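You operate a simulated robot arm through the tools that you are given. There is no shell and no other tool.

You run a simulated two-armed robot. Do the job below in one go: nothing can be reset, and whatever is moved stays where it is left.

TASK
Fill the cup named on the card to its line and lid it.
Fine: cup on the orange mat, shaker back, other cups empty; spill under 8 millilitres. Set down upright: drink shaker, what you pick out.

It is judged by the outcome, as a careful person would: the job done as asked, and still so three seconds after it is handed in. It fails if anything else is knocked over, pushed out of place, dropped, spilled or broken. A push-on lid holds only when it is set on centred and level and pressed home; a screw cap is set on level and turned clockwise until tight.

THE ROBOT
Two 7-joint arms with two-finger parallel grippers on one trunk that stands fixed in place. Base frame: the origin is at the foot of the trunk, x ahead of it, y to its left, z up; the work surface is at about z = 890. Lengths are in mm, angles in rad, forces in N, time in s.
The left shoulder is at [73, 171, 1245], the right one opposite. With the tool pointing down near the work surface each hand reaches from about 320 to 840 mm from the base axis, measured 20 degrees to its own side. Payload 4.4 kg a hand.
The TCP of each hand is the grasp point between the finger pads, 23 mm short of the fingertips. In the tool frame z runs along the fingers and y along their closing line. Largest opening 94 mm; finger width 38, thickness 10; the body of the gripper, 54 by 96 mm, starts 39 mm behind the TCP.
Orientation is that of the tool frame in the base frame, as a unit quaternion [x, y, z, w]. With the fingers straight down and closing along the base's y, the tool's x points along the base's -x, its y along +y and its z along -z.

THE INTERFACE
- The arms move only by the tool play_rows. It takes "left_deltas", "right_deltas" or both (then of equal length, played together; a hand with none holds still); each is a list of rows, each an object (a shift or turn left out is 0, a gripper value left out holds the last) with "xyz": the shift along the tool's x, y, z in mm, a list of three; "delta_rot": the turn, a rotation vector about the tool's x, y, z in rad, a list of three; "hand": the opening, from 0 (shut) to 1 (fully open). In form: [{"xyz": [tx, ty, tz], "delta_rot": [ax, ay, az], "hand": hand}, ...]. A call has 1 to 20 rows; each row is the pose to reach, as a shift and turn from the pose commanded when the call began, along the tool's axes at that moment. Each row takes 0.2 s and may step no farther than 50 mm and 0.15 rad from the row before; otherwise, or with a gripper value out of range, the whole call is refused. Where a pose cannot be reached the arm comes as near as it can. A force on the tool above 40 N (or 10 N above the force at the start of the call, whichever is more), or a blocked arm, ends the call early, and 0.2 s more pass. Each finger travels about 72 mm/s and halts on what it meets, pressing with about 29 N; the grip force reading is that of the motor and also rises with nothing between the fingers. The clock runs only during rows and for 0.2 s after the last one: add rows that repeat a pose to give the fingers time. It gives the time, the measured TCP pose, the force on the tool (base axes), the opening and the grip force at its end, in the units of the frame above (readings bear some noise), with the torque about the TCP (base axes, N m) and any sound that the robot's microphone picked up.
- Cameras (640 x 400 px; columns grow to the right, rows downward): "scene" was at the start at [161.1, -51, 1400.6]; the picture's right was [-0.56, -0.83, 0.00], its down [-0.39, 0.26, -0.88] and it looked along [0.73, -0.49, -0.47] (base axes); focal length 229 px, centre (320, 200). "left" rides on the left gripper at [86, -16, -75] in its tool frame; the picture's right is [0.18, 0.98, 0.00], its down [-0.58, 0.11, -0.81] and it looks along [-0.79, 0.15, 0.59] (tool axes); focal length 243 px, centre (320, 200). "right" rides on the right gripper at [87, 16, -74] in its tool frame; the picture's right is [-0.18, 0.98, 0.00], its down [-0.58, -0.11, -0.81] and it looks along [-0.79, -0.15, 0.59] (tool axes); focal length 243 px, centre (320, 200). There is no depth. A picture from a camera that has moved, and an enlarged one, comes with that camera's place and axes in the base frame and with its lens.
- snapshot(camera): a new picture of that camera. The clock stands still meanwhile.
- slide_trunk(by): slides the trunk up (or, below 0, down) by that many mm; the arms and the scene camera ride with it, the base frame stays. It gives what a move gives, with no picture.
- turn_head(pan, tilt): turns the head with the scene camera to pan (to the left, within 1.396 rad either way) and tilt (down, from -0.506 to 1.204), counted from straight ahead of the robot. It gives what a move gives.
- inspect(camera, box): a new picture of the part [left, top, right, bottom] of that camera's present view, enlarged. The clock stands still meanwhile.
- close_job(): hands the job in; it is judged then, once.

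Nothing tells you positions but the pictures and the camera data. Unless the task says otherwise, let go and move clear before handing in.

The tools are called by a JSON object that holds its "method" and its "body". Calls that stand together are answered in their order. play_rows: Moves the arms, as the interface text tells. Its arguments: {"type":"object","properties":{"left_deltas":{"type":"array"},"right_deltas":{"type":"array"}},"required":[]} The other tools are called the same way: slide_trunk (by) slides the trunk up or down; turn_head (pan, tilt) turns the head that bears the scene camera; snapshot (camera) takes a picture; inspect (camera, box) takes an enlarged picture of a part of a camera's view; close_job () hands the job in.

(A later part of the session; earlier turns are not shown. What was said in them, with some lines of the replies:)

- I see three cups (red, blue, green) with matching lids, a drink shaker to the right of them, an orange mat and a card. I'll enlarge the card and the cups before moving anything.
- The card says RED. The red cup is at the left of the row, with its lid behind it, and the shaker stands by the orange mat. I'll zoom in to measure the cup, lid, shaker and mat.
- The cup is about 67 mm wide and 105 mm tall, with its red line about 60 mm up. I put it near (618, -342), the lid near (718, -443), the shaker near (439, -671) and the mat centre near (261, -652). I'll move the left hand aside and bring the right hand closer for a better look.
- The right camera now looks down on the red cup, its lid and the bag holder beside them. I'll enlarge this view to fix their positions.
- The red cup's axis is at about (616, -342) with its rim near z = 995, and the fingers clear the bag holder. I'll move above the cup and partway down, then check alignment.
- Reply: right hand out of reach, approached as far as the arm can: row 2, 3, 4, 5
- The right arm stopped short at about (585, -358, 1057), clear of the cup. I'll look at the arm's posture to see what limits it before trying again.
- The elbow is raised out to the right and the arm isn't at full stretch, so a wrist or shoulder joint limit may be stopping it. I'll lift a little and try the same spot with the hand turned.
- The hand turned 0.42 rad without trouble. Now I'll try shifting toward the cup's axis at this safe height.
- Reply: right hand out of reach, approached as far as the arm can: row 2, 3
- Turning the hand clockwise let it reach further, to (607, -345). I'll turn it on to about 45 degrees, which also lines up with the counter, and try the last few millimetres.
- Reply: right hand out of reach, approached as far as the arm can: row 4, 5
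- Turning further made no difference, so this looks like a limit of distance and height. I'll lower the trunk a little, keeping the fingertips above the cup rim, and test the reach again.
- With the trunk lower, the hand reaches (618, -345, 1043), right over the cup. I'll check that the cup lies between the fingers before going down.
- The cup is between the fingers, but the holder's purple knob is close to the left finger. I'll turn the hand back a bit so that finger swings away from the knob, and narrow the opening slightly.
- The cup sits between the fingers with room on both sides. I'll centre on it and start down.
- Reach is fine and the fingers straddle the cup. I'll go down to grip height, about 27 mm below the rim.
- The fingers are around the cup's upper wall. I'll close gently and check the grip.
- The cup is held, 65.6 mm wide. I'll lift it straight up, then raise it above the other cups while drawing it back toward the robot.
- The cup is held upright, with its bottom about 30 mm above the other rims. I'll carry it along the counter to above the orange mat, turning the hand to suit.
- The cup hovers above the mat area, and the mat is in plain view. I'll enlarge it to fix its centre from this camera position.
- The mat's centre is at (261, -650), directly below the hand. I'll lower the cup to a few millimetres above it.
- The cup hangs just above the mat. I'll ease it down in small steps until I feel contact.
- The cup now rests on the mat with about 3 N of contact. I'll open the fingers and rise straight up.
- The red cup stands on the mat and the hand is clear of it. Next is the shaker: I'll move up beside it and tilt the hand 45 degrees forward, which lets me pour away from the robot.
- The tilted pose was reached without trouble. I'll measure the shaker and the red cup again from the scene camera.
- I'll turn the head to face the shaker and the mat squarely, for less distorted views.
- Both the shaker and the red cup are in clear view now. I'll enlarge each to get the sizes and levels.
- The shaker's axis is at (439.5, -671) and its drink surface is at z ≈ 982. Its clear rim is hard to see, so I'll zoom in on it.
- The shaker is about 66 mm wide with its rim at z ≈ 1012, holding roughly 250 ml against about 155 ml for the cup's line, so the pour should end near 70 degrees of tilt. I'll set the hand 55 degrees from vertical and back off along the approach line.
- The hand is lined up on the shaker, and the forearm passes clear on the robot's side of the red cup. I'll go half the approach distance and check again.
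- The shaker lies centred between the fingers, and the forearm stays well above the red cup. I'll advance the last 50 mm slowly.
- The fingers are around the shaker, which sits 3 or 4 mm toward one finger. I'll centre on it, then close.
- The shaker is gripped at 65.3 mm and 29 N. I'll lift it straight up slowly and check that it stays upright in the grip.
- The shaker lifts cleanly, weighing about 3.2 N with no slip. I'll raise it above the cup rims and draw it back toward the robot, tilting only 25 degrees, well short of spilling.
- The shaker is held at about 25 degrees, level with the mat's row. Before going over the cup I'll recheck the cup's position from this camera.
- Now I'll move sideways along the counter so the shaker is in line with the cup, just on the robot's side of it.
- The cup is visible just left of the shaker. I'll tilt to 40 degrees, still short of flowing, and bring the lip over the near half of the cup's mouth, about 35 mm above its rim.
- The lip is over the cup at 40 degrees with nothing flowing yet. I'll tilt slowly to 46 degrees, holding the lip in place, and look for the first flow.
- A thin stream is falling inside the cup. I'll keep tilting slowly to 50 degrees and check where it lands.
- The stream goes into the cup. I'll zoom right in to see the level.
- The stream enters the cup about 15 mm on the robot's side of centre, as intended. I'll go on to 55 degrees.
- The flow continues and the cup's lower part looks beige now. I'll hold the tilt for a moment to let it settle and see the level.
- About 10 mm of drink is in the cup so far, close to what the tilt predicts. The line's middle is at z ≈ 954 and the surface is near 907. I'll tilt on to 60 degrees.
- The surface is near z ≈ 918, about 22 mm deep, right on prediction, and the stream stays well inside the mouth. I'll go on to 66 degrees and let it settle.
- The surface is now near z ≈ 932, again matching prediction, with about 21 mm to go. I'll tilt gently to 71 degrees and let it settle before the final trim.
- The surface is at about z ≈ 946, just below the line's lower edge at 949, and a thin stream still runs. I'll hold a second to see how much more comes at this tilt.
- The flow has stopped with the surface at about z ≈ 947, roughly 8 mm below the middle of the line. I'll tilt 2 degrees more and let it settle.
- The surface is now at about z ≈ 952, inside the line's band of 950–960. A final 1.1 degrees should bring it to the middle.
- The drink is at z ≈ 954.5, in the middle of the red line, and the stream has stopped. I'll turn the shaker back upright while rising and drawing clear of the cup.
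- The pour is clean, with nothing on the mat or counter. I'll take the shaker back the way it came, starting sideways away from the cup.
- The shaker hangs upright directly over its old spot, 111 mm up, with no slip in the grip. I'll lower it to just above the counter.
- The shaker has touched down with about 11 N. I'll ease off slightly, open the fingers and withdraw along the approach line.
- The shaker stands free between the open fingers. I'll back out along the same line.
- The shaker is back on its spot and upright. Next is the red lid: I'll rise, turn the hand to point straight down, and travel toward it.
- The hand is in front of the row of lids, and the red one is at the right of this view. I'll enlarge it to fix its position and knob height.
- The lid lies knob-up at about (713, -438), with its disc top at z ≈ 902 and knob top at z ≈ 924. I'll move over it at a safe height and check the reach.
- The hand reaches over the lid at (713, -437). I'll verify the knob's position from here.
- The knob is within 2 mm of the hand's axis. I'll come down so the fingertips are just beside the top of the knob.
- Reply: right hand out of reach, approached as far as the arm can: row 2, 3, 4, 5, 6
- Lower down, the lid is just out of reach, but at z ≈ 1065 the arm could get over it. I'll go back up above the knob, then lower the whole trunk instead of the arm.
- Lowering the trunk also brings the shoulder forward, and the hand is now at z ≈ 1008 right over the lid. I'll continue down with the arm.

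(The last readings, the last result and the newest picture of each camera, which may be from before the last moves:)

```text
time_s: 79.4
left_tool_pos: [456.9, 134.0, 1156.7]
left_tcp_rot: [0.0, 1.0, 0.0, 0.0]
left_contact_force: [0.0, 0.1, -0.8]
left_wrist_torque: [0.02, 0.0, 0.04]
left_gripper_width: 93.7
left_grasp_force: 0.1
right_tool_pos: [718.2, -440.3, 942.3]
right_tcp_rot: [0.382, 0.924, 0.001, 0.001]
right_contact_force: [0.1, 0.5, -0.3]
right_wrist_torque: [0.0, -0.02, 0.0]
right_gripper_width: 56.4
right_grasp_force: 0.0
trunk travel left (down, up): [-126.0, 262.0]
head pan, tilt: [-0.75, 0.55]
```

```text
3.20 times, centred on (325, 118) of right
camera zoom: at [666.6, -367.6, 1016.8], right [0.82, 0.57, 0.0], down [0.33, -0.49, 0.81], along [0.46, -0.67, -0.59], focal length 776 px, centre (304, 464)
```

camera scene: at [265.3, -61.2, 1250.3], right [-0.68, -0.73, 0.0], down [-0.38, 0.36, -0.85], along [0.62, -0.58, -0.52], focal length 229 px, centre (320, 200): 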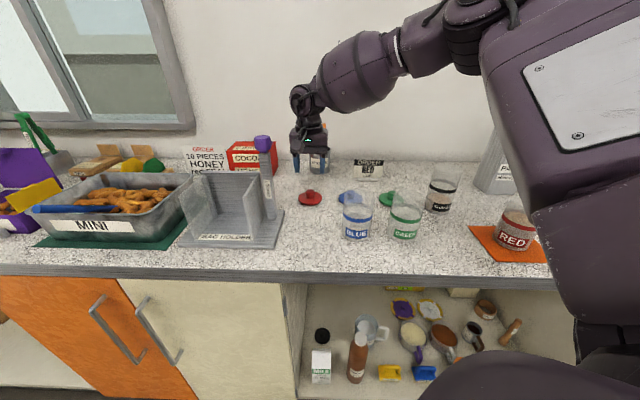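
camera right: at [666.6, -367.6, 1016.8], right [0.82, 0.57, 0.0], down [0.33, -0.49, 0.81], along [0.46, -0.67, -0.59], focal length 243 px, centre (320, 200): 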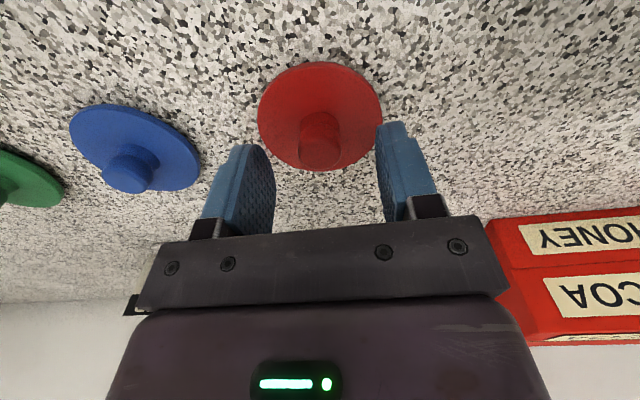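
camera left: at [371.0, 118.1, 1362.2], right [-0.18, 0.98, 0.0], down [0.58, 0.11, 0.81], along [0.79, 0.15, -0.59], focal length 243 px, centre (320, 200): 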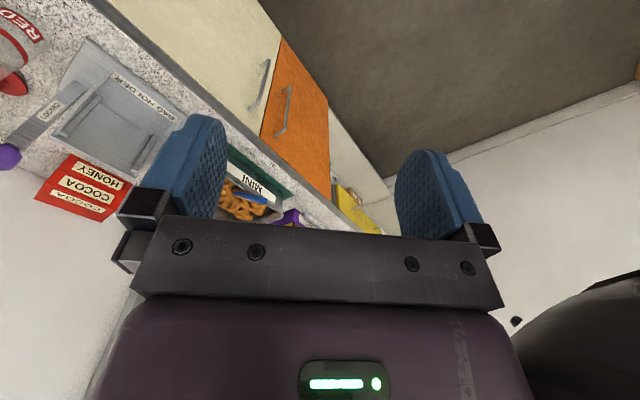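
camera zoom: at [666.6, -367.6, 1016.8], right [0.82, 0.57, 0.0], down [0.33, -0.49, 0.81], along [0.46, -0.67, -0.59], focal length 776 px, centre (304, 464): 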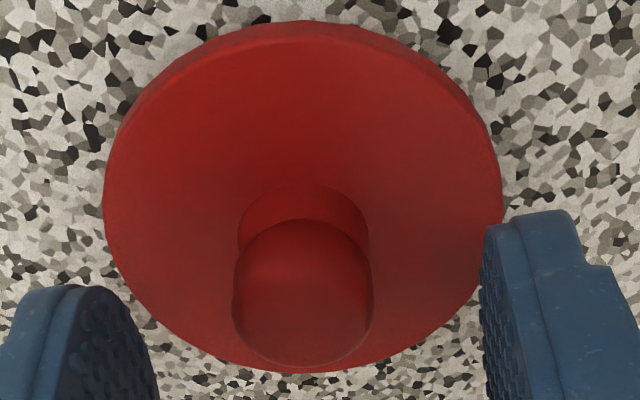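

The knob is centred between the fingers to within a millimetre. I'll shift 2.5 mm back, go down so the tips are just above the disc, and close on the knob.

{"method": "play_rows", "body": {"right_deltas": [{"xyz": [2.5, 0, 5]}, {"xyz": [2.5, 0, 10]}, {"xyz": [2.5, 0, 13]}, {"xyz": [2.5, 0, 13]}]}}

{"method": "inspect", "body": {"camera": "scene", "box": [285, 165, 335, 215]}}

```text
time_s: 80.4
left_tool_pos: [456.8, 133.0, 1157.5]
left_tcp_rot: [0.0, 1.0, 0.0, -0.001]
left_contact_force: [0.1, -0.3, 0.1]
left_wrist_torque: [0.03, -0.01, 0.02]
left_gripper_width: 94.3
left_grasp_force: 0.0
right_tool_pos: [715.3, -437.6, 928.7]
right_tcp_rot: [0.383, 0.924, 0.0, 0.0]
right_contact_force: [0.3, 0.3, -0.3]
right_wrist_torque: [0.03, 0.01, -0.02]
right_gripper_width: 56.4
right_grasp_force: 0.0
trunk travel left (down, up): [-126.0, 262.0]
head pan, tilt: [-0.75, 0.55]
```

```text
8.00 times, centred on (310, 190) of scene
camera zoom: at [267.5, -61.3, 1249.3], right [-0.68, -0.73, 0.0], down [-0.38, 0.36, -0.85], along [0.62, -0.58, -0.52], focal length 1835 px, centre (400, 280)
```

zoom: 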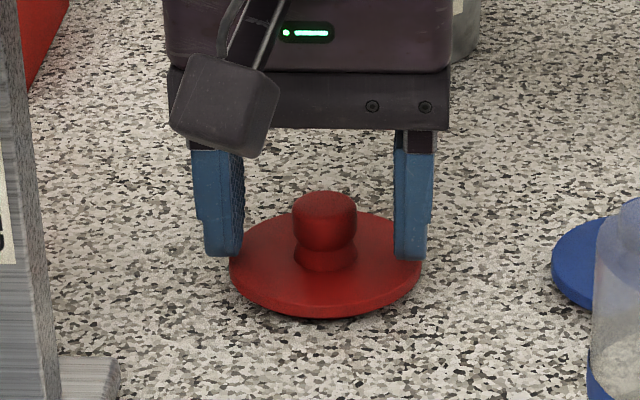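

The tips are just above the disc on both sides of the knob. Closing now.

{"method": "play_rows", "body": {"right_deltas": [{"hand": 0.45}, {"hand": 0.34}, {"hand": 0.26}, {"hand": 0.1}, {"hand": 0.1}, {"hand": 0.1}]}}

{"method": "inspect", "body": {"camera": "scene", "box": [285, 165, 335, 215]}}

{"method": "inspect", "body": {"camera": "right", "box": [220, 60, 420, 220]}}

```text
time_s: 81.8
left_tool_pos: [456.8, 134.0, 1157.4]
left_tcp_rot: [0.0, 1.0, 0.001, 0.0]
left_contact_force: [-0.4, 0.4, -0.1]
left_wrist_torque: [-0.01, -0.01, 0.0]
left_gripper_width: 94.1
left_grasp_force: 0.1
right_tool_pos: [715.1, -437.0, 929.9]
right_tcp_rot: [0.383, 0.924, 0.0, 0.0]
right_contact_force: [0.5, -0.1, 0.6]
right_wrist_torque: [0.01, 0.03, 0.0]
right_gripper_width: 21.4
right_grasp_force: 28.8
trunk travel left (down, up): [-126.0, 262.0]
head pan, tilt: [-0.75, 0.55]
```

```text
8.00 times, centred on (310, 190) of scene
camera zoom: at [267.5, -61.3, 1249.3], right [-0.68, -0.73, 0.0], down [-0.38, 0.36, -0.85], along [0.62, -0.58, -0.52], focal length 1835 px, centre (400, 280)
```

zoom: 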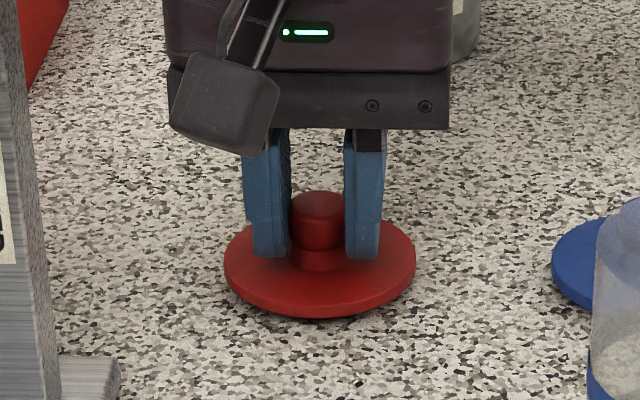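

```text
2.50 times, centred on (320, 140) of right
camera zoom: at [665.1, -364.1, 1003.9], right [0.82, 0.57, 0.0], down [0.33, -0.49, 0.81], along [0.46, -0.66, -0.59], focal length 606 px, centre (320, 350)
```

zoom: 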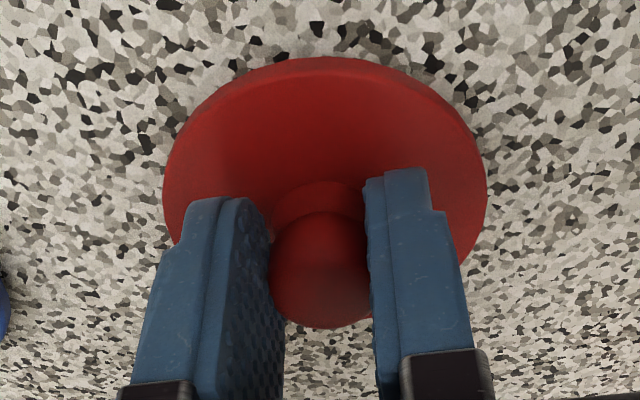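

The knob is held firmly at 21.4 mm. I'll lift the lid straight up and check that it hangs level.

{"method": "play_rows", "body": {"right_deltas": [{"xyz": [0, 0, -5]}, {"xyz": [0, 0, -15]}, {"xyz": [0, 0, -35]}, {"xyz": [0, 0, -60]}, {"xyz": [0, 0, -90]}, {"xyz": [0, 0, -115]}, {"xyz": [0, 0, -125]}, {"xyz": [0, 0, -125]}]}}

{"method": "inspect", "body": {"camera": "scene", "box": [270, 120, 340, 200]}}

{"method": "snapshot", "body": {"camera": "right"}}

```text
time_s: 83.6
left_tool_pos: [457.5, 134.2, 1156.6]
left_tcp_rot: [0.0, 1.0, 0.0, -0.001]
left_contact_force: [-1.0, -0.6, -0.1]
left_wrist_torque: [0.03, -0.02, 0.01]
left_gripper_width: 93.9
left_grasp_force: 0.1
right_tool_pos: [715.8, -439.3, 1053.8]
right_tcp_rot: [0.383, 0.924, 0.0, 0.001]
right_contact_force: [-0.6, 1.2, -0.2]
right_wrist_torque: [0.0, 0.0, -0.01]
right_gripper_width: 21.5
right_grasp_force: 28.7
trunk travel left (down, up): [-126.0, 262.0]
head pan, tilt: [-0.75, 0.55]
```

```text
5.00 times, centred on (305, 160) of scene
camera zoom: at [267.6, -61.4, 1249.2], right [-0.68, -0.73, 0.0], down [-0.38, 0.36, -0.85], along [0.62, -0.58, -0.52], focal length 1147 px, centre (395, 400)
```

zoom: 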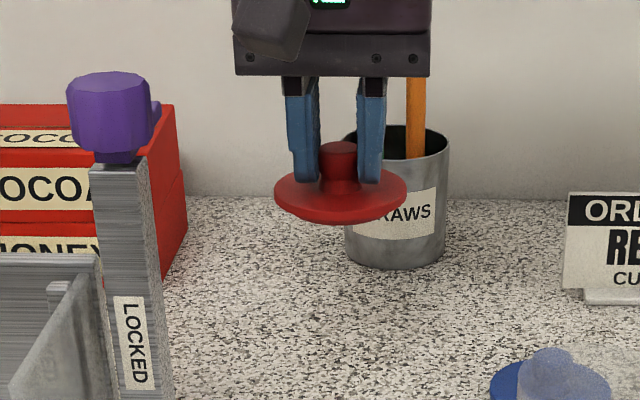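

```text
taken
camera right: at [665.1, -364.5, 1127.7], right [0.82, 0.57, 0.0], down [0.33, -0.49, 0.81], along [0.46, -0.67, -0.59], focal length 243 px, centre (320, 200)
```

right: 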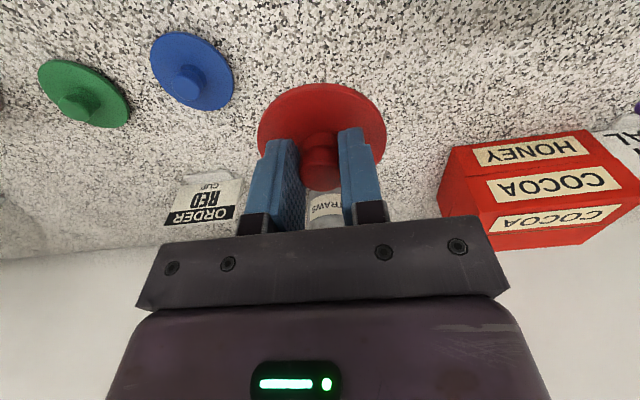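

The lid hangs level, and its plug shows below the disc. I'll draw back toward the robot and raise the trunk to its earlier height before heading for the cup.

{"method": "play_rows", "body": {"right_deltas": [{"xyz": [10, -9, -6]}, {"xyz": [30, -26, -14]}, {"xyz": [52, -45, -22]}, {"xyz": [72, -63, -26]}, {"xyz": [87.3, -76, -26]}, {"xyz": [87.3, -76, -26]}]}}

{"method": "slide_trunk", "body": {"by": 60}}

{"method": "turn_head", "body": {"pan": -1.33, "tilt": 0.55}}

{"method": "snapshot", "body": {"camera": "scene"}}

```text
time_s: 85.0
left_tool_pos: [457.8, 134.1, 1157.0]
left_tcp_rot: [0.0, 1.0, 0.0, 0.0]
left_contact_force: [0.2, -0.4, 0.5]
left_wrist_torque: [0.0, -0.03, -0.01]
left_gripper_width: 94.0
left_grasp_force: 0.1
right_tool_pos: [598.6, -429.5, 1081.1]
right_tcp_rot: [0.382, 0.924, 0.001, 0.0]
right_contact_force: [-0.5, -0.3, -0.1]
right_wrist_torque: [0.01, 0.0, -0.02]
right_gripper_width: 21.5
right_grasp_force: 29.0
trunk travel left (down, up): [-126.0, 262.0]
head pan, tilt: [-0.75, 0.55]
```

```text
time_s: 86.0
left_tool_pos: [458.3, 132.4, 1215.1]
left_tcp_rot: [0.0, 1.0, 0.0, -0.001]
left_contact_force: [0.4, -1.0, -0.1]
left_wrist_torque: [-0.02, 0.04, 0.01]
left_gripper_width: 93.9
left_grasp_force: 0.0
right_tool_pos: [600.4, -428.4, 1137.8]
right_tcp_rot: [0.383, 0.924, 0.0, -0.001]
right_contact_force: [1.1, -0.7, -1.0]
right_wrist_torque: [-0.04, 0.0, 0.01]
right_gripper_width: 21.4
right_grasp_force: 29.3
trunk travel left (down, up): [-186.0, 202.0]
head pan, tilt: [-0.75, 0.55]
```

```text
time_s: 87.0
left_tool_pos: [457.8, 132.7, 1217.0]
left_tcp_rot: [0.0, 1.0, 0.0, 0.001]
left_contact_force: [0.0, -0.6, 0.0]
left_wrist_torque: [0.03, 0.0, 0.01]
left_gripper_width: 94.1
left_grasp_force: 0.1
right_tool_pos: [600.2, -429.0, 1141.2]
right_tcp_rot: [0.383, 0.924, 0.0, -0.001]
right_contact_force: [-0.4, 0.0, -0.5]
right_wrist_torque: [0.0, 0.0, 0.03]
right_gripper_width: 21.6
right_grasp_force: 29.0
trunk travel left (down, up): [-186.0, 202.0]
head pan, tilt: [-1.33, 0.55]
```

```text
taken
camera scene: at [162.8, -87.3, 1319.5], right [-0.97, -0.24, 0.0], down [-0.13, 0.51, -0.85], along [0.2, -0.83, -0.52], focal length 229 px, centre (320, 200)
```

scene: 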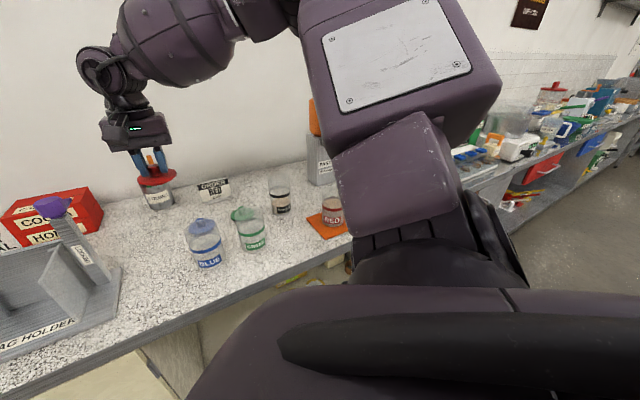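

The trunk is back up and the red cup is still standing on the mat. I'll carry the lid over to hover well above the cup.

{"method": "play_rows", "body": {"right_deltas": [{"xyz": [3, -14, 2]}, {"xyz": [9, -42, 5]}, {"xyz": [16, -80, 8]}, {"xyz": [24, -120, 12]}, {"xyz": [32, -160, 16]}, {"xyz": [40, -200, 20]}, {"xyz": [48, -240, 24]}, {"xyz": [56, -280, 28]}, {"xyz": [64, -318, 32]}, {"xyz": [72, -355, 36]}, {"xyz": [78, -384, 39]}, {"xyz": [80.6, -398.1, 40]}, {"xyz": [80.6, -398.1, 40]}]}}

{"method": "snapshot", "body": {"camera": "scene"}}

{"method": "snapshot", "body": {"camera": "right"}}

```text
time_s: 89.8
left_tool_pos: [457.6, 133.9, 1217.7]
left_tcp_rot: [0.0, 1.0, -0.001, 0.0]
left_contact_force: [0.5, 0.0, -0.3]
left_wrist_torque: [0.02, -0.01, -0.02]
left_gripper_width: 94.1
left_grasp_force: 0.1
right_tool_pos: [260.6, -650.4, 1099.4]
right_tcp_rot: [0.383, 0.924, 0.0, 0.0]
right_contact_force: [0.9, 0.4, -0.1]
right_wrist_torque: [-0.01, 0.02, 0.01]
right_gripper_width: 21.7
right_grasp_force: 29.2
trunk travel left (down, up): [-186.0, 202.0]
head pan, tilt: [-1.33, 0.55]
```

```text
taken
camera scene: at [162.5, -87.4, 1319.5], right [-0.97, -0.24, 0.0], down [-0.12, 0.51, -0.85], along [0.2, -0.83, -0.52], focal length 229 px, centre (320, 200)
```

scene: 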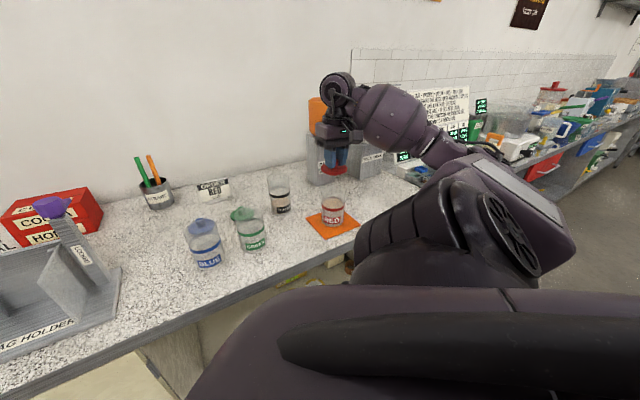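

```text
taken
camera right: at [210.0, -577.8, 1173.9], right [0.83, 0.56, 0.0], down [0.33, -0.49, 0.81], along [0.46, -0.67, -0.59], focal length 243 px, centre (320, 200)
```

right: 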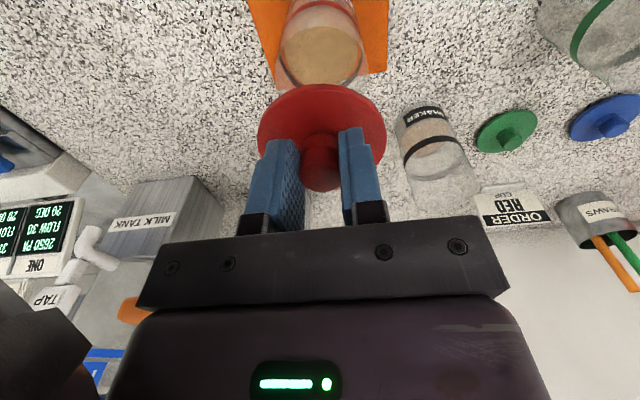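

The lid hovers about 60 mm above the cup, and both cameras see lid and cup together. I'll measure their offset precisely.

{"method": "inspect", "body": {"camera": "right", "box": [250, 0, 400, 100]}}

{"method": "inspect", "body": {"camera": "scene", "box": [310, 150, 360, 240]}}

{"method": "inspect", "body": {"camera": "right", "box": [240, 70, 400, 200]}}

```text
4.00 times, centred on (325, 50) of right
camera zoom: at [210.0, -577.8, 1173.9], right [0.83, 0.56, 0.0], down [0.33, -0.49, 0.81], along [0.46, -0.67, -0.59], focal length 970 px, centre (300, 800)
```

zoom: 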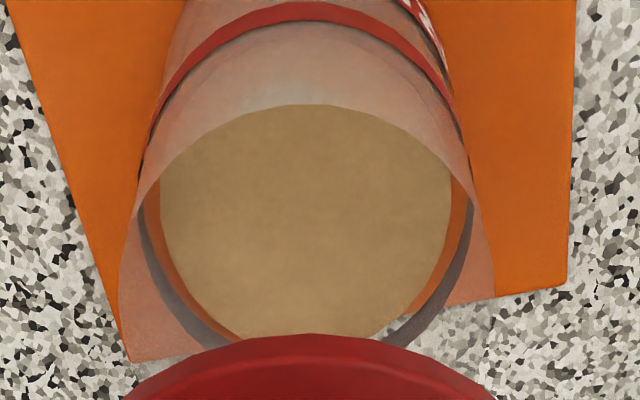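

```text
4.44 times, centred on (335, 195) of scene
camera zoom: at [162.5, -87.4, 1319.5], right [-0.97, -0.24, 0.0], down [-0.12, 0.51, -0.85], along [0.2, -0.83, -0.52], focal length 1019 px, centre (253, 222)
```

zoom: 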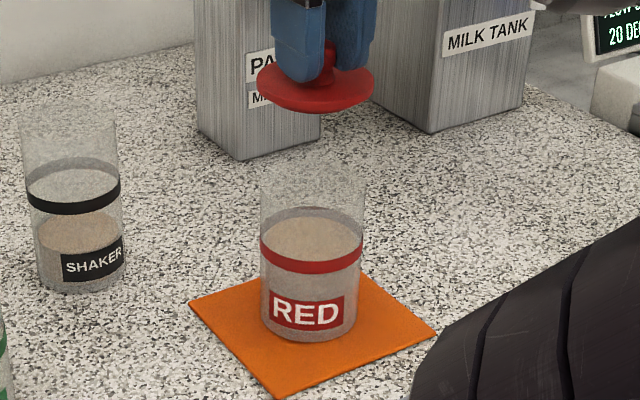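

```text
3.08 times, centred on (320, 135) of right
camera zoom: at [210.0, -577.8, 1173.9], right [0.83, 0.56, 0.0], down [0.33, -0.49, 0.81], along [0.46, -0.67, -0.59], focal length 746 px, centre (320, 400)
```

zoom: 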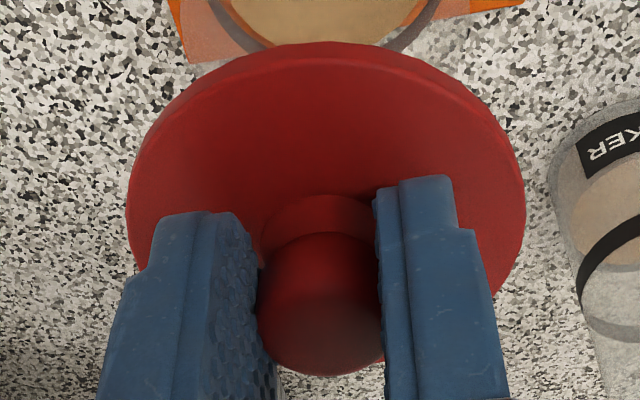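

Sideways, lid and cup agree within about a millimetre in the wrist view. I'll zoom in the scene view to compare them from the other direction.

{"method": "inspect", "body": {"camera": "scene", "box": [320, 155, 352, 185]}}

{"method": "inspect", "body": {"camera": "scene", "box": [316, 186, 350, 216]}}

```text
13.33 times, centred on (336, 170) of scene
camera zoom: at [162.5, -87.4, 1319.5], right [-0.97, -0.24, 0.0], down [-0.12, 0.51, -0.85], along [0.2, -0.83, -0.52], focal length 3058 px, centre (107, 600)
```

zoom: 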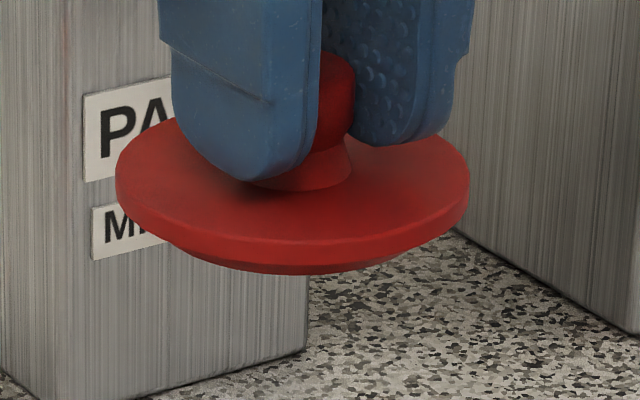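

```text
13.33 times, centred on (333, 201) of scene
camera zoom: at [162.5, -87.4, 1319.5], right [-0.97, -0.24, 0.0], down [-0.12, 0.51, -0.85], along [0.2, -0.83, -0.52], focal length 3058 px, centre (147, 187)
```

zoom: 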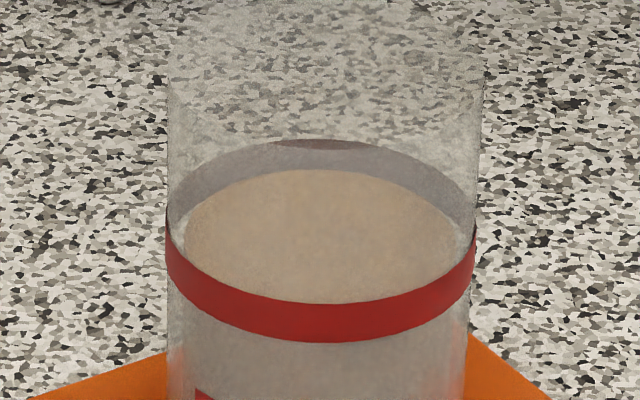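

Triangulating both views, the lid is about 3 mm too far from the robot. I'll correct that, lower it to just above the rim, and check again from close up.

{"method": "play_rows", "body": {"right_deltas": [{"xyz": [1.5, 0.3, 10]}, {"xyz": [3, 0.6, 25]}, {"xyz": [3, 0.6, 40]}, {"xyz": [3, 0.6, 50]}, {"xyz": [3, 0.6, 54]}, {"xyz": [3, 0.6, 54]}]}}

{"method": "inspect", "body": {"camera": "scene", "box": [316, 176, 352, 208]}}

{"method": "inspect", "body": {"camera": "right", "box": [230, 0, 410, 130]}}

{"method": "inspect", "body": {"camera": "right", "box": [240, 60, 400, 160]}}

```text
time_s: 91.2
left_tool_pos: [457.5, 132.6, 1217.4]
left_tcp_rot: [0.0, 1.0, -0.001, 0.0]
left_contact_force: [0.3, -0.2, 0.9]
left_wrist_torque: [-0.02, -0.02, 0.0]
left_gripper_width: 93.8
left_grasp_force: 0.1
right_tool_pos: [258.6, -649.5, 1044.8]
right_tcp_rot: [0.382, 0.924, 0.0, 0.0]
right_contact_force: [-0.2, -0.7, -0.8]
right_wrist_torque: [0.02, -0.02, -0.01]
right_gripper_width: 21.3
right_grasp_force: 29.0
trunk travel left (down, up): [-186.0, 202.0]
head pan, tilt: [-1.33, 0.55]
```

```text
12.50 times, centred on (334, 192) of scene
camera zoom: at [162.5, -87.3, 1319.6], right [-0.97, -0.24, 0.0], down [-0.12, 0.51, -0.85], along [0.2, -0.83, -0.52], focal length 2867 px, centre (145, 300)
```

zoom: 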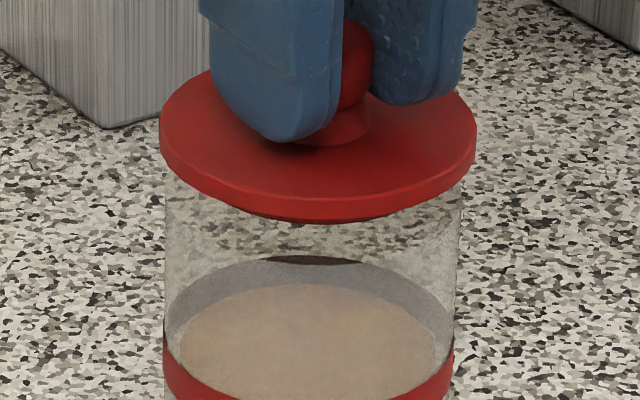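

```text
3.08 times, centred on (320, 65) of right
camera zoom: at [208.4, -576.9, 1119.2], right [0.82, 0.57, 0.0], down [0.33, -0.49, 0.81], along [0.46, -0.67, -0.59], focal length 746 px, centre (320, 615)
```

zoom: 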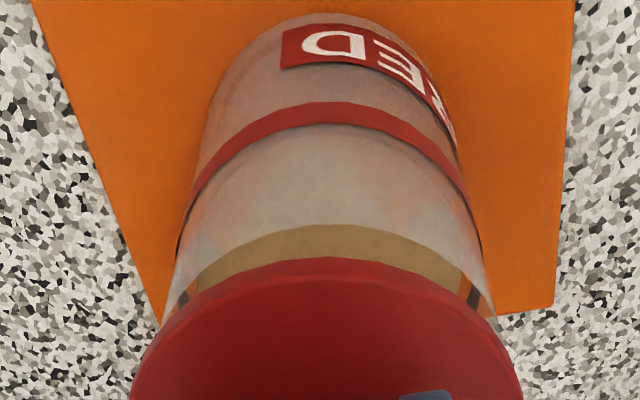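

```text
4.00 times, centred on (320, 110) of right
camera zoom: at [208.4, -576.9, 1119.2], right [0.82, 0.57, 0.0], down [0.33, -0.49, 0.81], along [0.46, -0.67, -0.59], focal length 970 px, centre (320, 560)
```

zoom: 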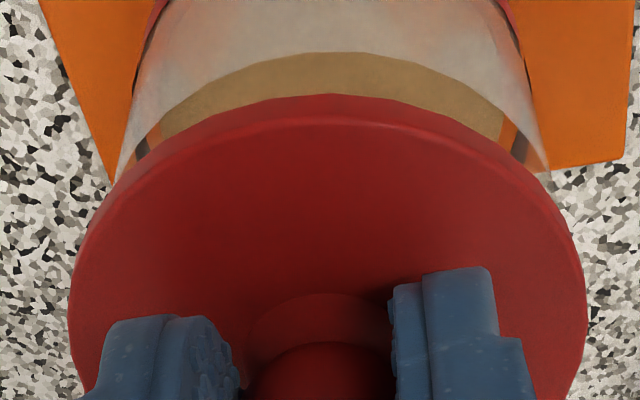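

Close up, the lid is within about a millimetre of centred in both views. I'll make a last small correction and lower it slowly, watching the force as the plug enters the mouth.

{"method": "play_rows", "body": {"right_deltas": [{"xyz": [0.5, 0.3, 1]}, {"xyz": [0.9, 0.6, 3]}, {"xyz": [0.9, 0.6, 5]}, {"xyz": [0.9, 0.6, 6]}, {"xyz": [0.9, 0.6, 6]}]}}

{"method": "inspect", "body": {"camera": "scene", "box": [316, 176, 352, 208]}}

{"method": "inspect", "body": {"camera": "right", "box": [240, 60, 400, 160]}}

```text
time_s: 92.3
left_tool_pos: [457.4, 134.6, 1217.0]
left_tcp_rot: [0.0, 1.0, 0.001, 0.0]
left_contact_force: [-0.6, -0.5, -0.7]
left_wrist_torque: [0.0, -0.02, 0.01]
left_gripper_width: 93.8
left_grasp_force: 0.0
right_tool_pos: [258.0, -649.0, 1038.5]
right_tcp_rot: [0.383, 0.924, 0.0, 0.0]
right_contact_force: [-0.2, 0.7, 0.6]
right_wrist_torque: [0.03, 0.0, 0.02]
right_gripper_width: 21.4
right_grasp_force: 28.9
trunk travel left (down, up): [-186.0, 202.0]
head pan, tilt: [-1.33, 0.55]
```

```text
12.50 times, centred on (334, 192) of scene
camera zoom: at [162.5, -87.3, 1319.6], right [-0.97, -0.24, 0.0], down [-0.12, 0.51, -0.85], along [0.2, -0.83, -0.52], focal length 2867 px, centre (145, 300)
```

zoom: 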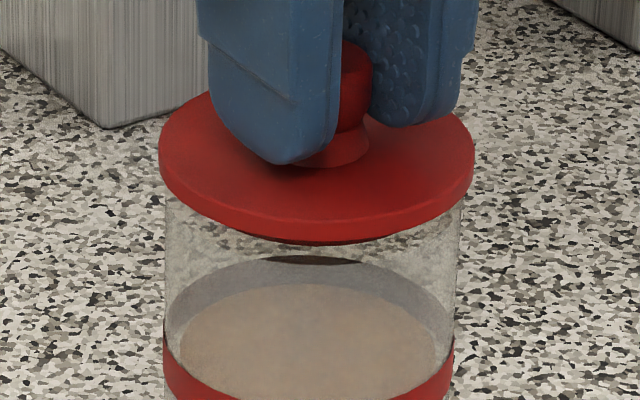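

```text
4.00 times, centred on (320, 110) of right
camera zoom: at [208.5, -576.8, 1113.7], right [0.82, 0.57, 0.0], down [0.33, -0.49, 0.81], along [0.46, -0.67, -0.59], focal length 970 px, centre (320, 560)
```

zoom: 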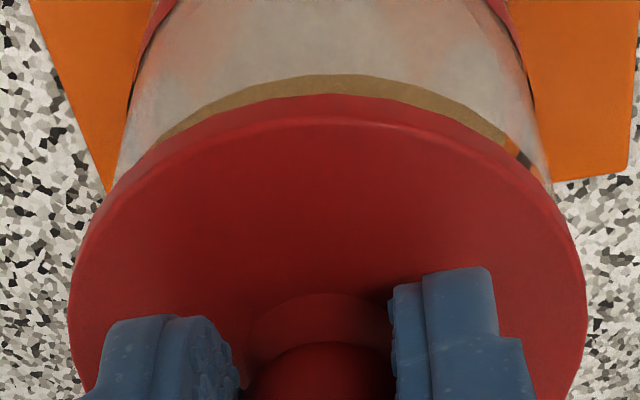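

{"method": "play_rows", "body": {"right_deltas": [{"xyz": [0, 0, 1]}, {"xyz": [0, 0, 2]}, {"xyz": [0, 0, 3]}, {"xyz": [0, 0, 4]}, {"xyz": [0, 0, 4]}]}}

{"method": "inspect", "body": {"camera": "scene", "box": [316, 176, 352, 208]}}

{"method": "inspect", "body": {"camera": "right", "box": [240, 60, 400, 160]}}

```text
time_s: 93.5
left_tool_pos: [456.4, 133.5, 1216.3]
left_tcp_rot: [0.0, 1.0, 0.0, 0.0]
left_contact_force: [0.0, -1.2, -0.1]
left_wrist_torque: [0.0, 0.0, -0.02]
left_gripper_width: 94.4
left_grasp_force: 0.1
right_tool_pos: [260.0, -650.3, 1035.7]
right_tcp_rot: [0.383, 0.924, 0.0, 0.0]
right_contact_force: [-0.2, 0.7, 0.0]
right_wrist_torque: [-0.02, 0.02, 0.01]
right_gripper_width: 21.5
right_grasp_force: 29.1
trunk travel left (down, up): [-186.0, 202.0]
head pan, tilt: [-1.33, 0.55]
```

```text
12.50 times, centred on (334, 192) of scene
camera zoom: at [162.4, -87.2, 1319.6], right [-0.97, -0.24, 0.0], down [-0.12, 0.51, -0.85], along [0.2, -0.83, -0.52], focal length 2867 px, centre (145, 300)
```

zoom: 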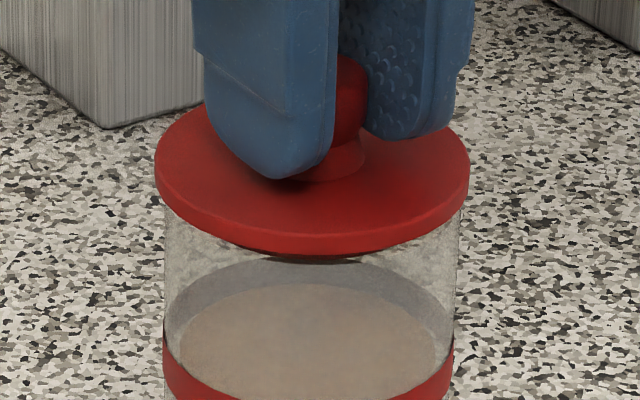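

```text
4.00 times, centred on (320, 110) of right
camera zoom: at [209.3, -576.6, 1110.2], right [0.82, 0.57, 0.0], down [0.33, -0.49, 0.81], along [0.46, -0.66, -0.59], focal length 970 px, centre (320, 560)
```

zoom: 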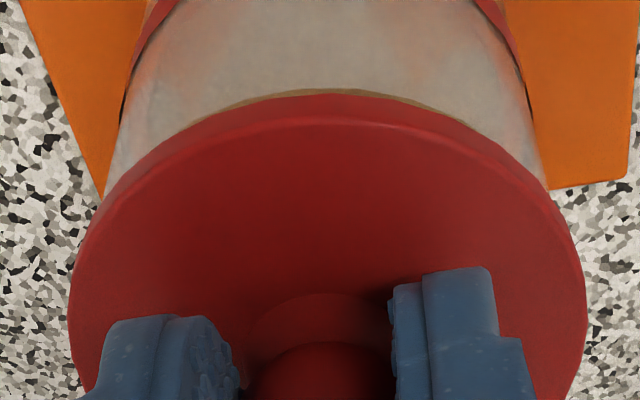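

Still no force, and the lid's plug is at the rim and centred within about half a millimetre. I'll continue down.

{"method": "play_rows", "body": {"right_deltas": [{"xyz": [0, 0, 1]}, {"xyz": [0, 0, 2]}, {"xyz": [0, 0, 3]}, {"xyz": [0, 0, 3]}]}}

{"method": "inspect", "body": {"camera": "scene", "box": [316, 176, 352, 208]}}

{"method": "inspect", "body": {"camera": "right", "box": [240, 60, 400, 160]}}

```text
time_s: 94.5
left_tool_pos: [456.6, 132.3, 1217.0]
left_tcp_rot: [-0.001, 1.0, 0.0, 0.0]
left_contact_force: [-0.4, -0.3, 0.4]
left_wrist_torque: [0.0, -0.03, 0.02]
left_gripper_width: 94.2
left_grasp_force: 0.0
right_tool_pos: [258.8, -650.1, 1032.1]
right_tcp_rot: [0.383, 0.924, 0.0, 0.0]
right_contact_force: [-1.4, 2.0, 0.4]
right_wrist_torque: [0.11, 0.14, -0.03]
right_gripper_width: 21.2
right_grasp_force: 28.8
trunk travel left (down, up): [-186.0, 202.0]
head pan, tilt: [-1.33, 0.55]
heard: snap
```

```text
12.50 times, centred on (334, 192) of scene
camera zoom: at [162.4, -87.1, 1319.6], right [-0.97, -0.24, 0.0], down [-0.12, 0.51, -0.85], along [0.2, -0.83, -0.52], focal length 2867 px, centre (145, 300)
```

zoom: 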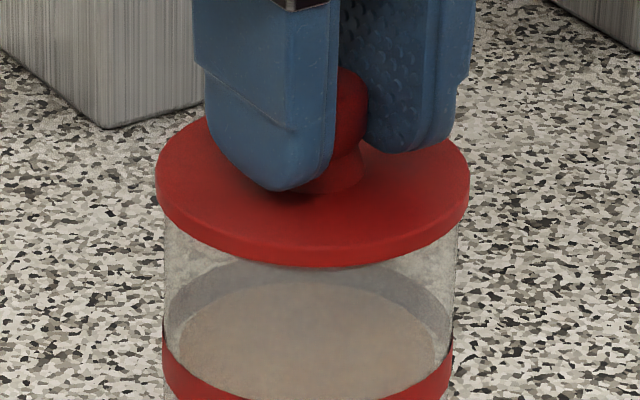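

```text
4.00 times, centred on (320, 110) of right
camera zoom: at [209.1, -576.7, 1107.1], right [0.82, 0.57, 0.0], down [0.33, -0.49, 0.81], along [0.46, -0.66, -0.59], focal length 970 px, centre (320, 560)
```

zoom: 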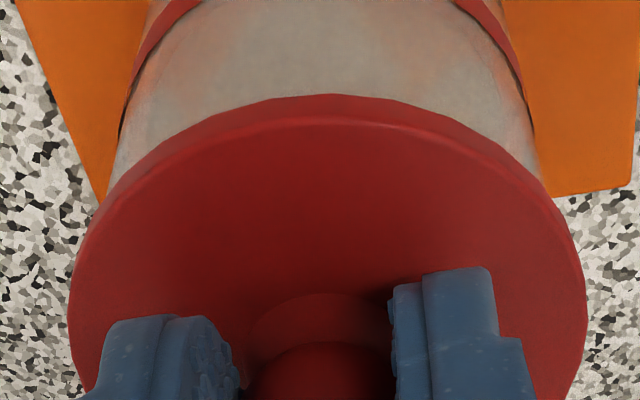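

I heard the lid snap on, and the disc sits level on the rim. I'll press lightly to make sure it is fully home.

{"method": "play_rows", "body": {"right_deltas": [{"xyz": [0, 0, 0.7]}, {"xyz": [0, 0, 1.4]}, {"xyz": [0, 0, 1.4]}]}}

```text
time_s: 95.3
left_tool_pos: [457.1, 133.1, 1217.9]
left_tcp_rot: [0.001, 1.0, 0.0, 0.0]
left_contact_force: [0.2, -0.4, -0.4]
left_wrist_torque: [0.02, 0.03, 0.01]
left_gripper_width: 93.6
left_grasp_force: 0.0
right_tool_pos: [259.8, -649.0, 1032.3]
right_tcp_rot: [0.383, 0.924, -0.001, 0.0]
right_contact_force: [-0.6, 1.6, 6.9]
right_wrist_torque: [0.06, -0.02, 0.02]
right_gripper_width: 21.3
right_grasp_force: 29.4
trunk travel left (down, up): [-186.0, 202.0]
head pan, tilt: [-1.33, 0.55]
```

{"method": "play_rows", "body": {"right_deltas": [{"xyz": [0, 0, 0.8]}, {"xyz": [0, 0, 1.6]}, {"xyz": [0, 0, 1.6]}]}}

{"method": "inspect", "body": {"camera": "scene", "box": [316, 176, 352, 208]}}

```text
time_s: 96.2
left_tool_pos: [456.5, 135.4, 1218.6]
left_tcp_rot: [0.0, 1.0, -0.001, 0.001]
left_contact_force: [0.3, 0.6, -0.4]
left_wrist_torque: [0.0, 0.03, -0.02]
left_gripper_width: 94.1
left_grasp_force: 0.1
right_tool_pos: [259.0, -646.8, 1032.2]
right_tcp_rot: [0.384, 0.923, -0.002, 0.003]
right_contact_force: [-0.5, -7.4, 31.1]
right_wrist_torque: [-0.29, -0.09, -0.02]
right_gripper_width: 21.4
right_grasp_force: 29.2
trunk travel left (down, up): [-186.0, 202.0]
head pan, tilt: [-1.33, 0.55]
```

```text
12.50 times, centred on (334, 192) of scene
camera zoom: at [161.2, -85.6, 1320.2], right [-0.97, -0.24, 0.0], down [-0.12, 0.51, -0.85], along [0.2, -0.83, -0.52], focal length 2867 px, centre (145, 300)
```

zoom: 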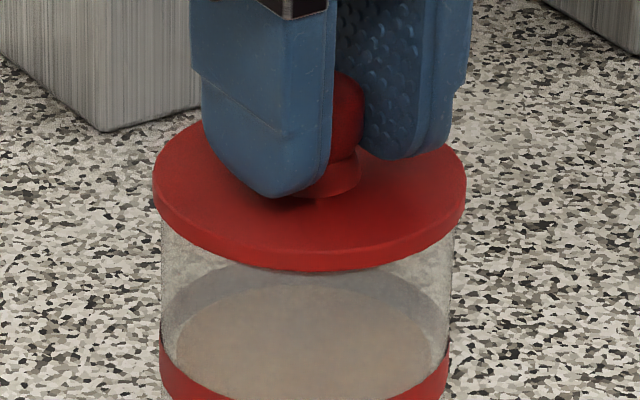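

The lid is solid at 31 N, so it is fully home. I'll relieve the pressure and then open the fingers.

{"method": "play_rows", "body": {"right_deltas": [{"xyz": [0, 0, -1.2]}, {"xyz": [0, 0, -2.4]}, {"xyz": [0, 0, -2.8]}, {"xyz": [0, 0, -2.8]}]}}

```text
time_s: 97.2
left_tool_pos: [457.7, 133.7, 1216.0]
left_tcp_rot: [0.0, 1.0, 0.0, 0.0]
left_contact_force: [-0.2, 0.9, 0.7]
left_wrist_torque: [0.01, -0.02, 0.0]
left_gripper_width: 94.1
left_grasp_force: 0.1
right_tool_pos: [260.0, -650.3, 1032.3]
right_tcp_rot: [0.383, 0.924, 0.001, -0.001]
right_contact_force: [-1.0, 0.6, 4.0]
right_wrist_torque: [-0.09, -0.12, -0.01]
right_gripper_width: 21.3
right_grasp_force: 29.1
trunk travel left (down, up): [-186.0, 202.0]
head pan, tilt: [-1.33, 0.55]
```

{"method": "play_rows", "body": {"right_deltas": [{"hand": 0.28}, {"hand": 0.4}, {"hand": 0.55}, {"hand": 0.55}, {"hand": 0.55}]}}

{"method": "inspect", "body": {"camera": "scene", "box": [310, 165, 360, 235]}}

```text
time_s: 98.3
left_tool_pos: [457.3, 134.0, 1217.6]
left_tcp_rot: [0.0, 1.0, -0.001, 0.0]
left_contact_force: [0.7, -0.6, -0.5]
left_wrist_torque: [0.0, 0.01, 0.0]
left_gripper_width: 93.7
left_grasp_force: 0.1
right_tool_pos: [259.4, -650.0, 1032.9]
right_tcp_rot: [0.382, 0.924, 0.0, 0.0]
right_contact_force: [0.3, -1.0, 0.5]
right_wrist_torque: [0.02, -0.02, 0.0]
right_gripper_width: 51.8
right_grasp_force: 0.0
trunk travel left (down, up): [-186.0, 202.0]
head pan, tilt: [-1.33, 0.55]
```

```text
5.71 times, centred on (335, 200) of scene
camera zoom: at [162.5, -87.3, 1319.6], right [-0.97, -0.24, 0.0], down [-0.12, 0.51, -0.85], along [0.2, -0.83, -0.52], focal length 1311 px, centre (234, 200)
```

zoom: 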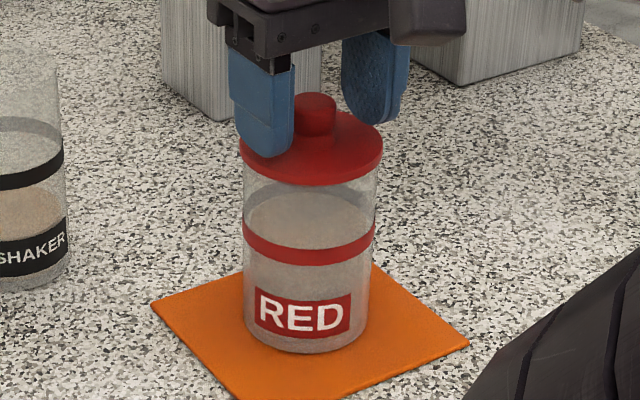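

The fingers are clear of the knob and the lidded cup stands on the mat. I'll rise straight up, then draw the arm back away from the counter.

{"method": "play_rows", "body": {"right_deltas": [{"xyz": [0, 0, -12]}, {"xyz": [0, 0, -35]}, {"xyz": [0, 0, -65]}, {"xyz": [0, 0, -100]}, {"xyz": [0, 0, -135]}, {"xyz": [25, 0, -160]}, {"xyz": [55, 0, -180]}, {"xyz": [80, 0, -190]}, {"xyz": [80, 0, -190]}]}}

{"method": "snapshot", "body": {"camera": "scene"}}

{"method": "inspect", "body": {"camera": "scene", "box": [310, 165, 370, 245]}}

{"method": "inspect", "body": {"camera": "scene", "box": [170, 150, 330, 280]}}

```text
time_s: 100.3
left_tool_pos: [457.1, 132.9, 1216.7]
left_tcp_rot: [0.0, 1.0, 0.0, -0.001]
left_contact_force: [-0.2, 0.0, -0.5]
left_wrist_torque: [-0.01, -0.02, 0.0]
left_gripper_width: 94.2
left_grasp_force: 0.0
right_tool_pos: [200.4, -592.1, 1221.1]
right_tcp_rot: [0.383, 0.924, -0.001, 0.0]
right_contact_force: [-0.4, 0.5, 0.8]
right_wrist_torque: [-0.01, -0.02, 0.01]
right_gripper_width: 51.8
right_grasp_force: 0.0
trunk travel left (down, up): [-186.0, 202.0]
head pan, tilt: [-1.33, 0.55]
```

```text
taken
camera scene: at [163.0, -87.6, 1319.4], right [-0.97, -0.24, 0.0], down [-0.12, 0.51, -0.85], along [0.2, -0.83, -0.52], focal length 229 px, centre (320, 200)
```

scene: 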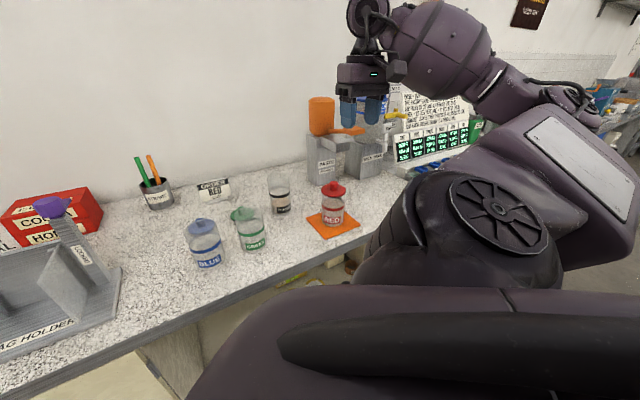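

```text
5.00 times, centred on (340, 205) of scene
camera zoom: at [163.0, -87.6, 1319.4], right [-0.97, -0.24, 0.0], down [-0.12, 0.51, -0.85], along [0.2, -0.83, -0.52], focal length 1147 px, centre (220, 175)
```

zoom: 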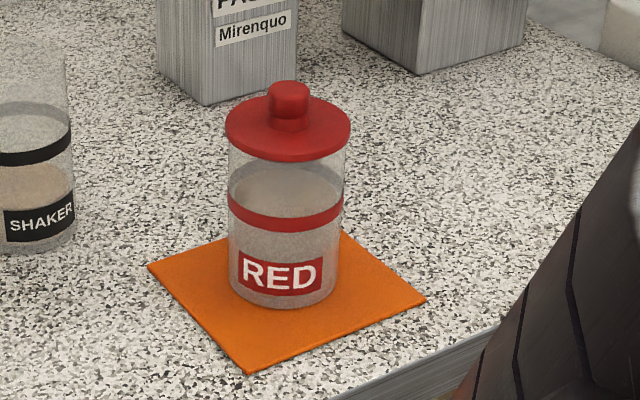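

```text
3.08 times, centred on (250, 215) of scene
camera zoom: at [163.0, -87.6, 1319.4], right [-0.97, -0.24, 0.0], down [-0.12, 0.51, -0.85], along [0.2, -0.83, -0.52], focal length 706 px, centre (535, 154)
```

zoom: 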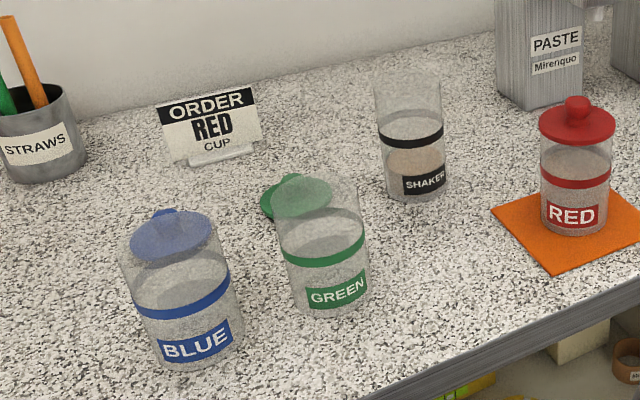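

The red cup is lidded on the mat, the shaker is back, and the other cups are empty and in place. I'll take one last close look at the lid's seating and the drink level.

{"method": "inspect", "body": {"camera": "scene", "box": [318, 178, 350, 230]}}

{"method": "snapshot", "body": {"camera": "right"}}

```text
7.69 times, centred on (334, 204) of scene
camera zoom: at [163.0, -87.6, 1319.4], right [-0.97, -0.24, 0.0], down [-0.12, 0.51, -0.85], along [0.2, -0.83, -0.52], focal length 1764 px, centre (212, 169)
```

zoom: 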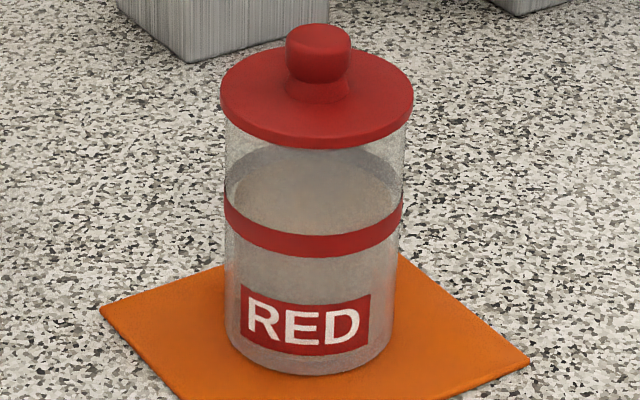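

```text
taken
camera right: at [151.7, -520.1, 1295.7], right [0.83, 0.56, 0.0], down [0.33, -0.49, 0.81], along [0.46, -0.66, -0.59], focal length 243 px, centre (320, 200)
```

right: 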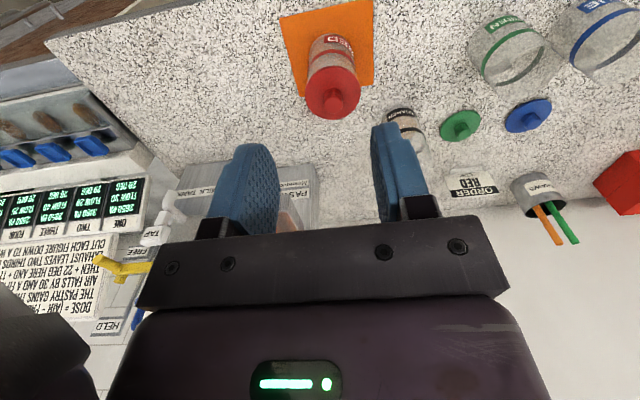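

The red cup stands upright on the orange mat, filled to its line with the lid level and snapped on. The shaker is upright on its spot, the blue and green cups are empty, no spill shows, and both hands are clear, so I'm handing the job in.

{"method": "close_job", "body": {}}

```text
The job is handed in.
```

The card named the red cup. It is now on the orange mat, filled to the middle of its red line, with the red lid on.

- **Lid:** it snapped on level, and I pressed it to about 31 N to be sure it was home.
- **Shaker:** it is back where it stood, upright.
- **Other cups:** the blue and green cups are empty and were not moved.
- **Spill:** I saw none on the mat or counter in the camera views.

I let go of everything and moved the right hand clear before handing the job in. No result came back beyond confirmation that it was handed in.
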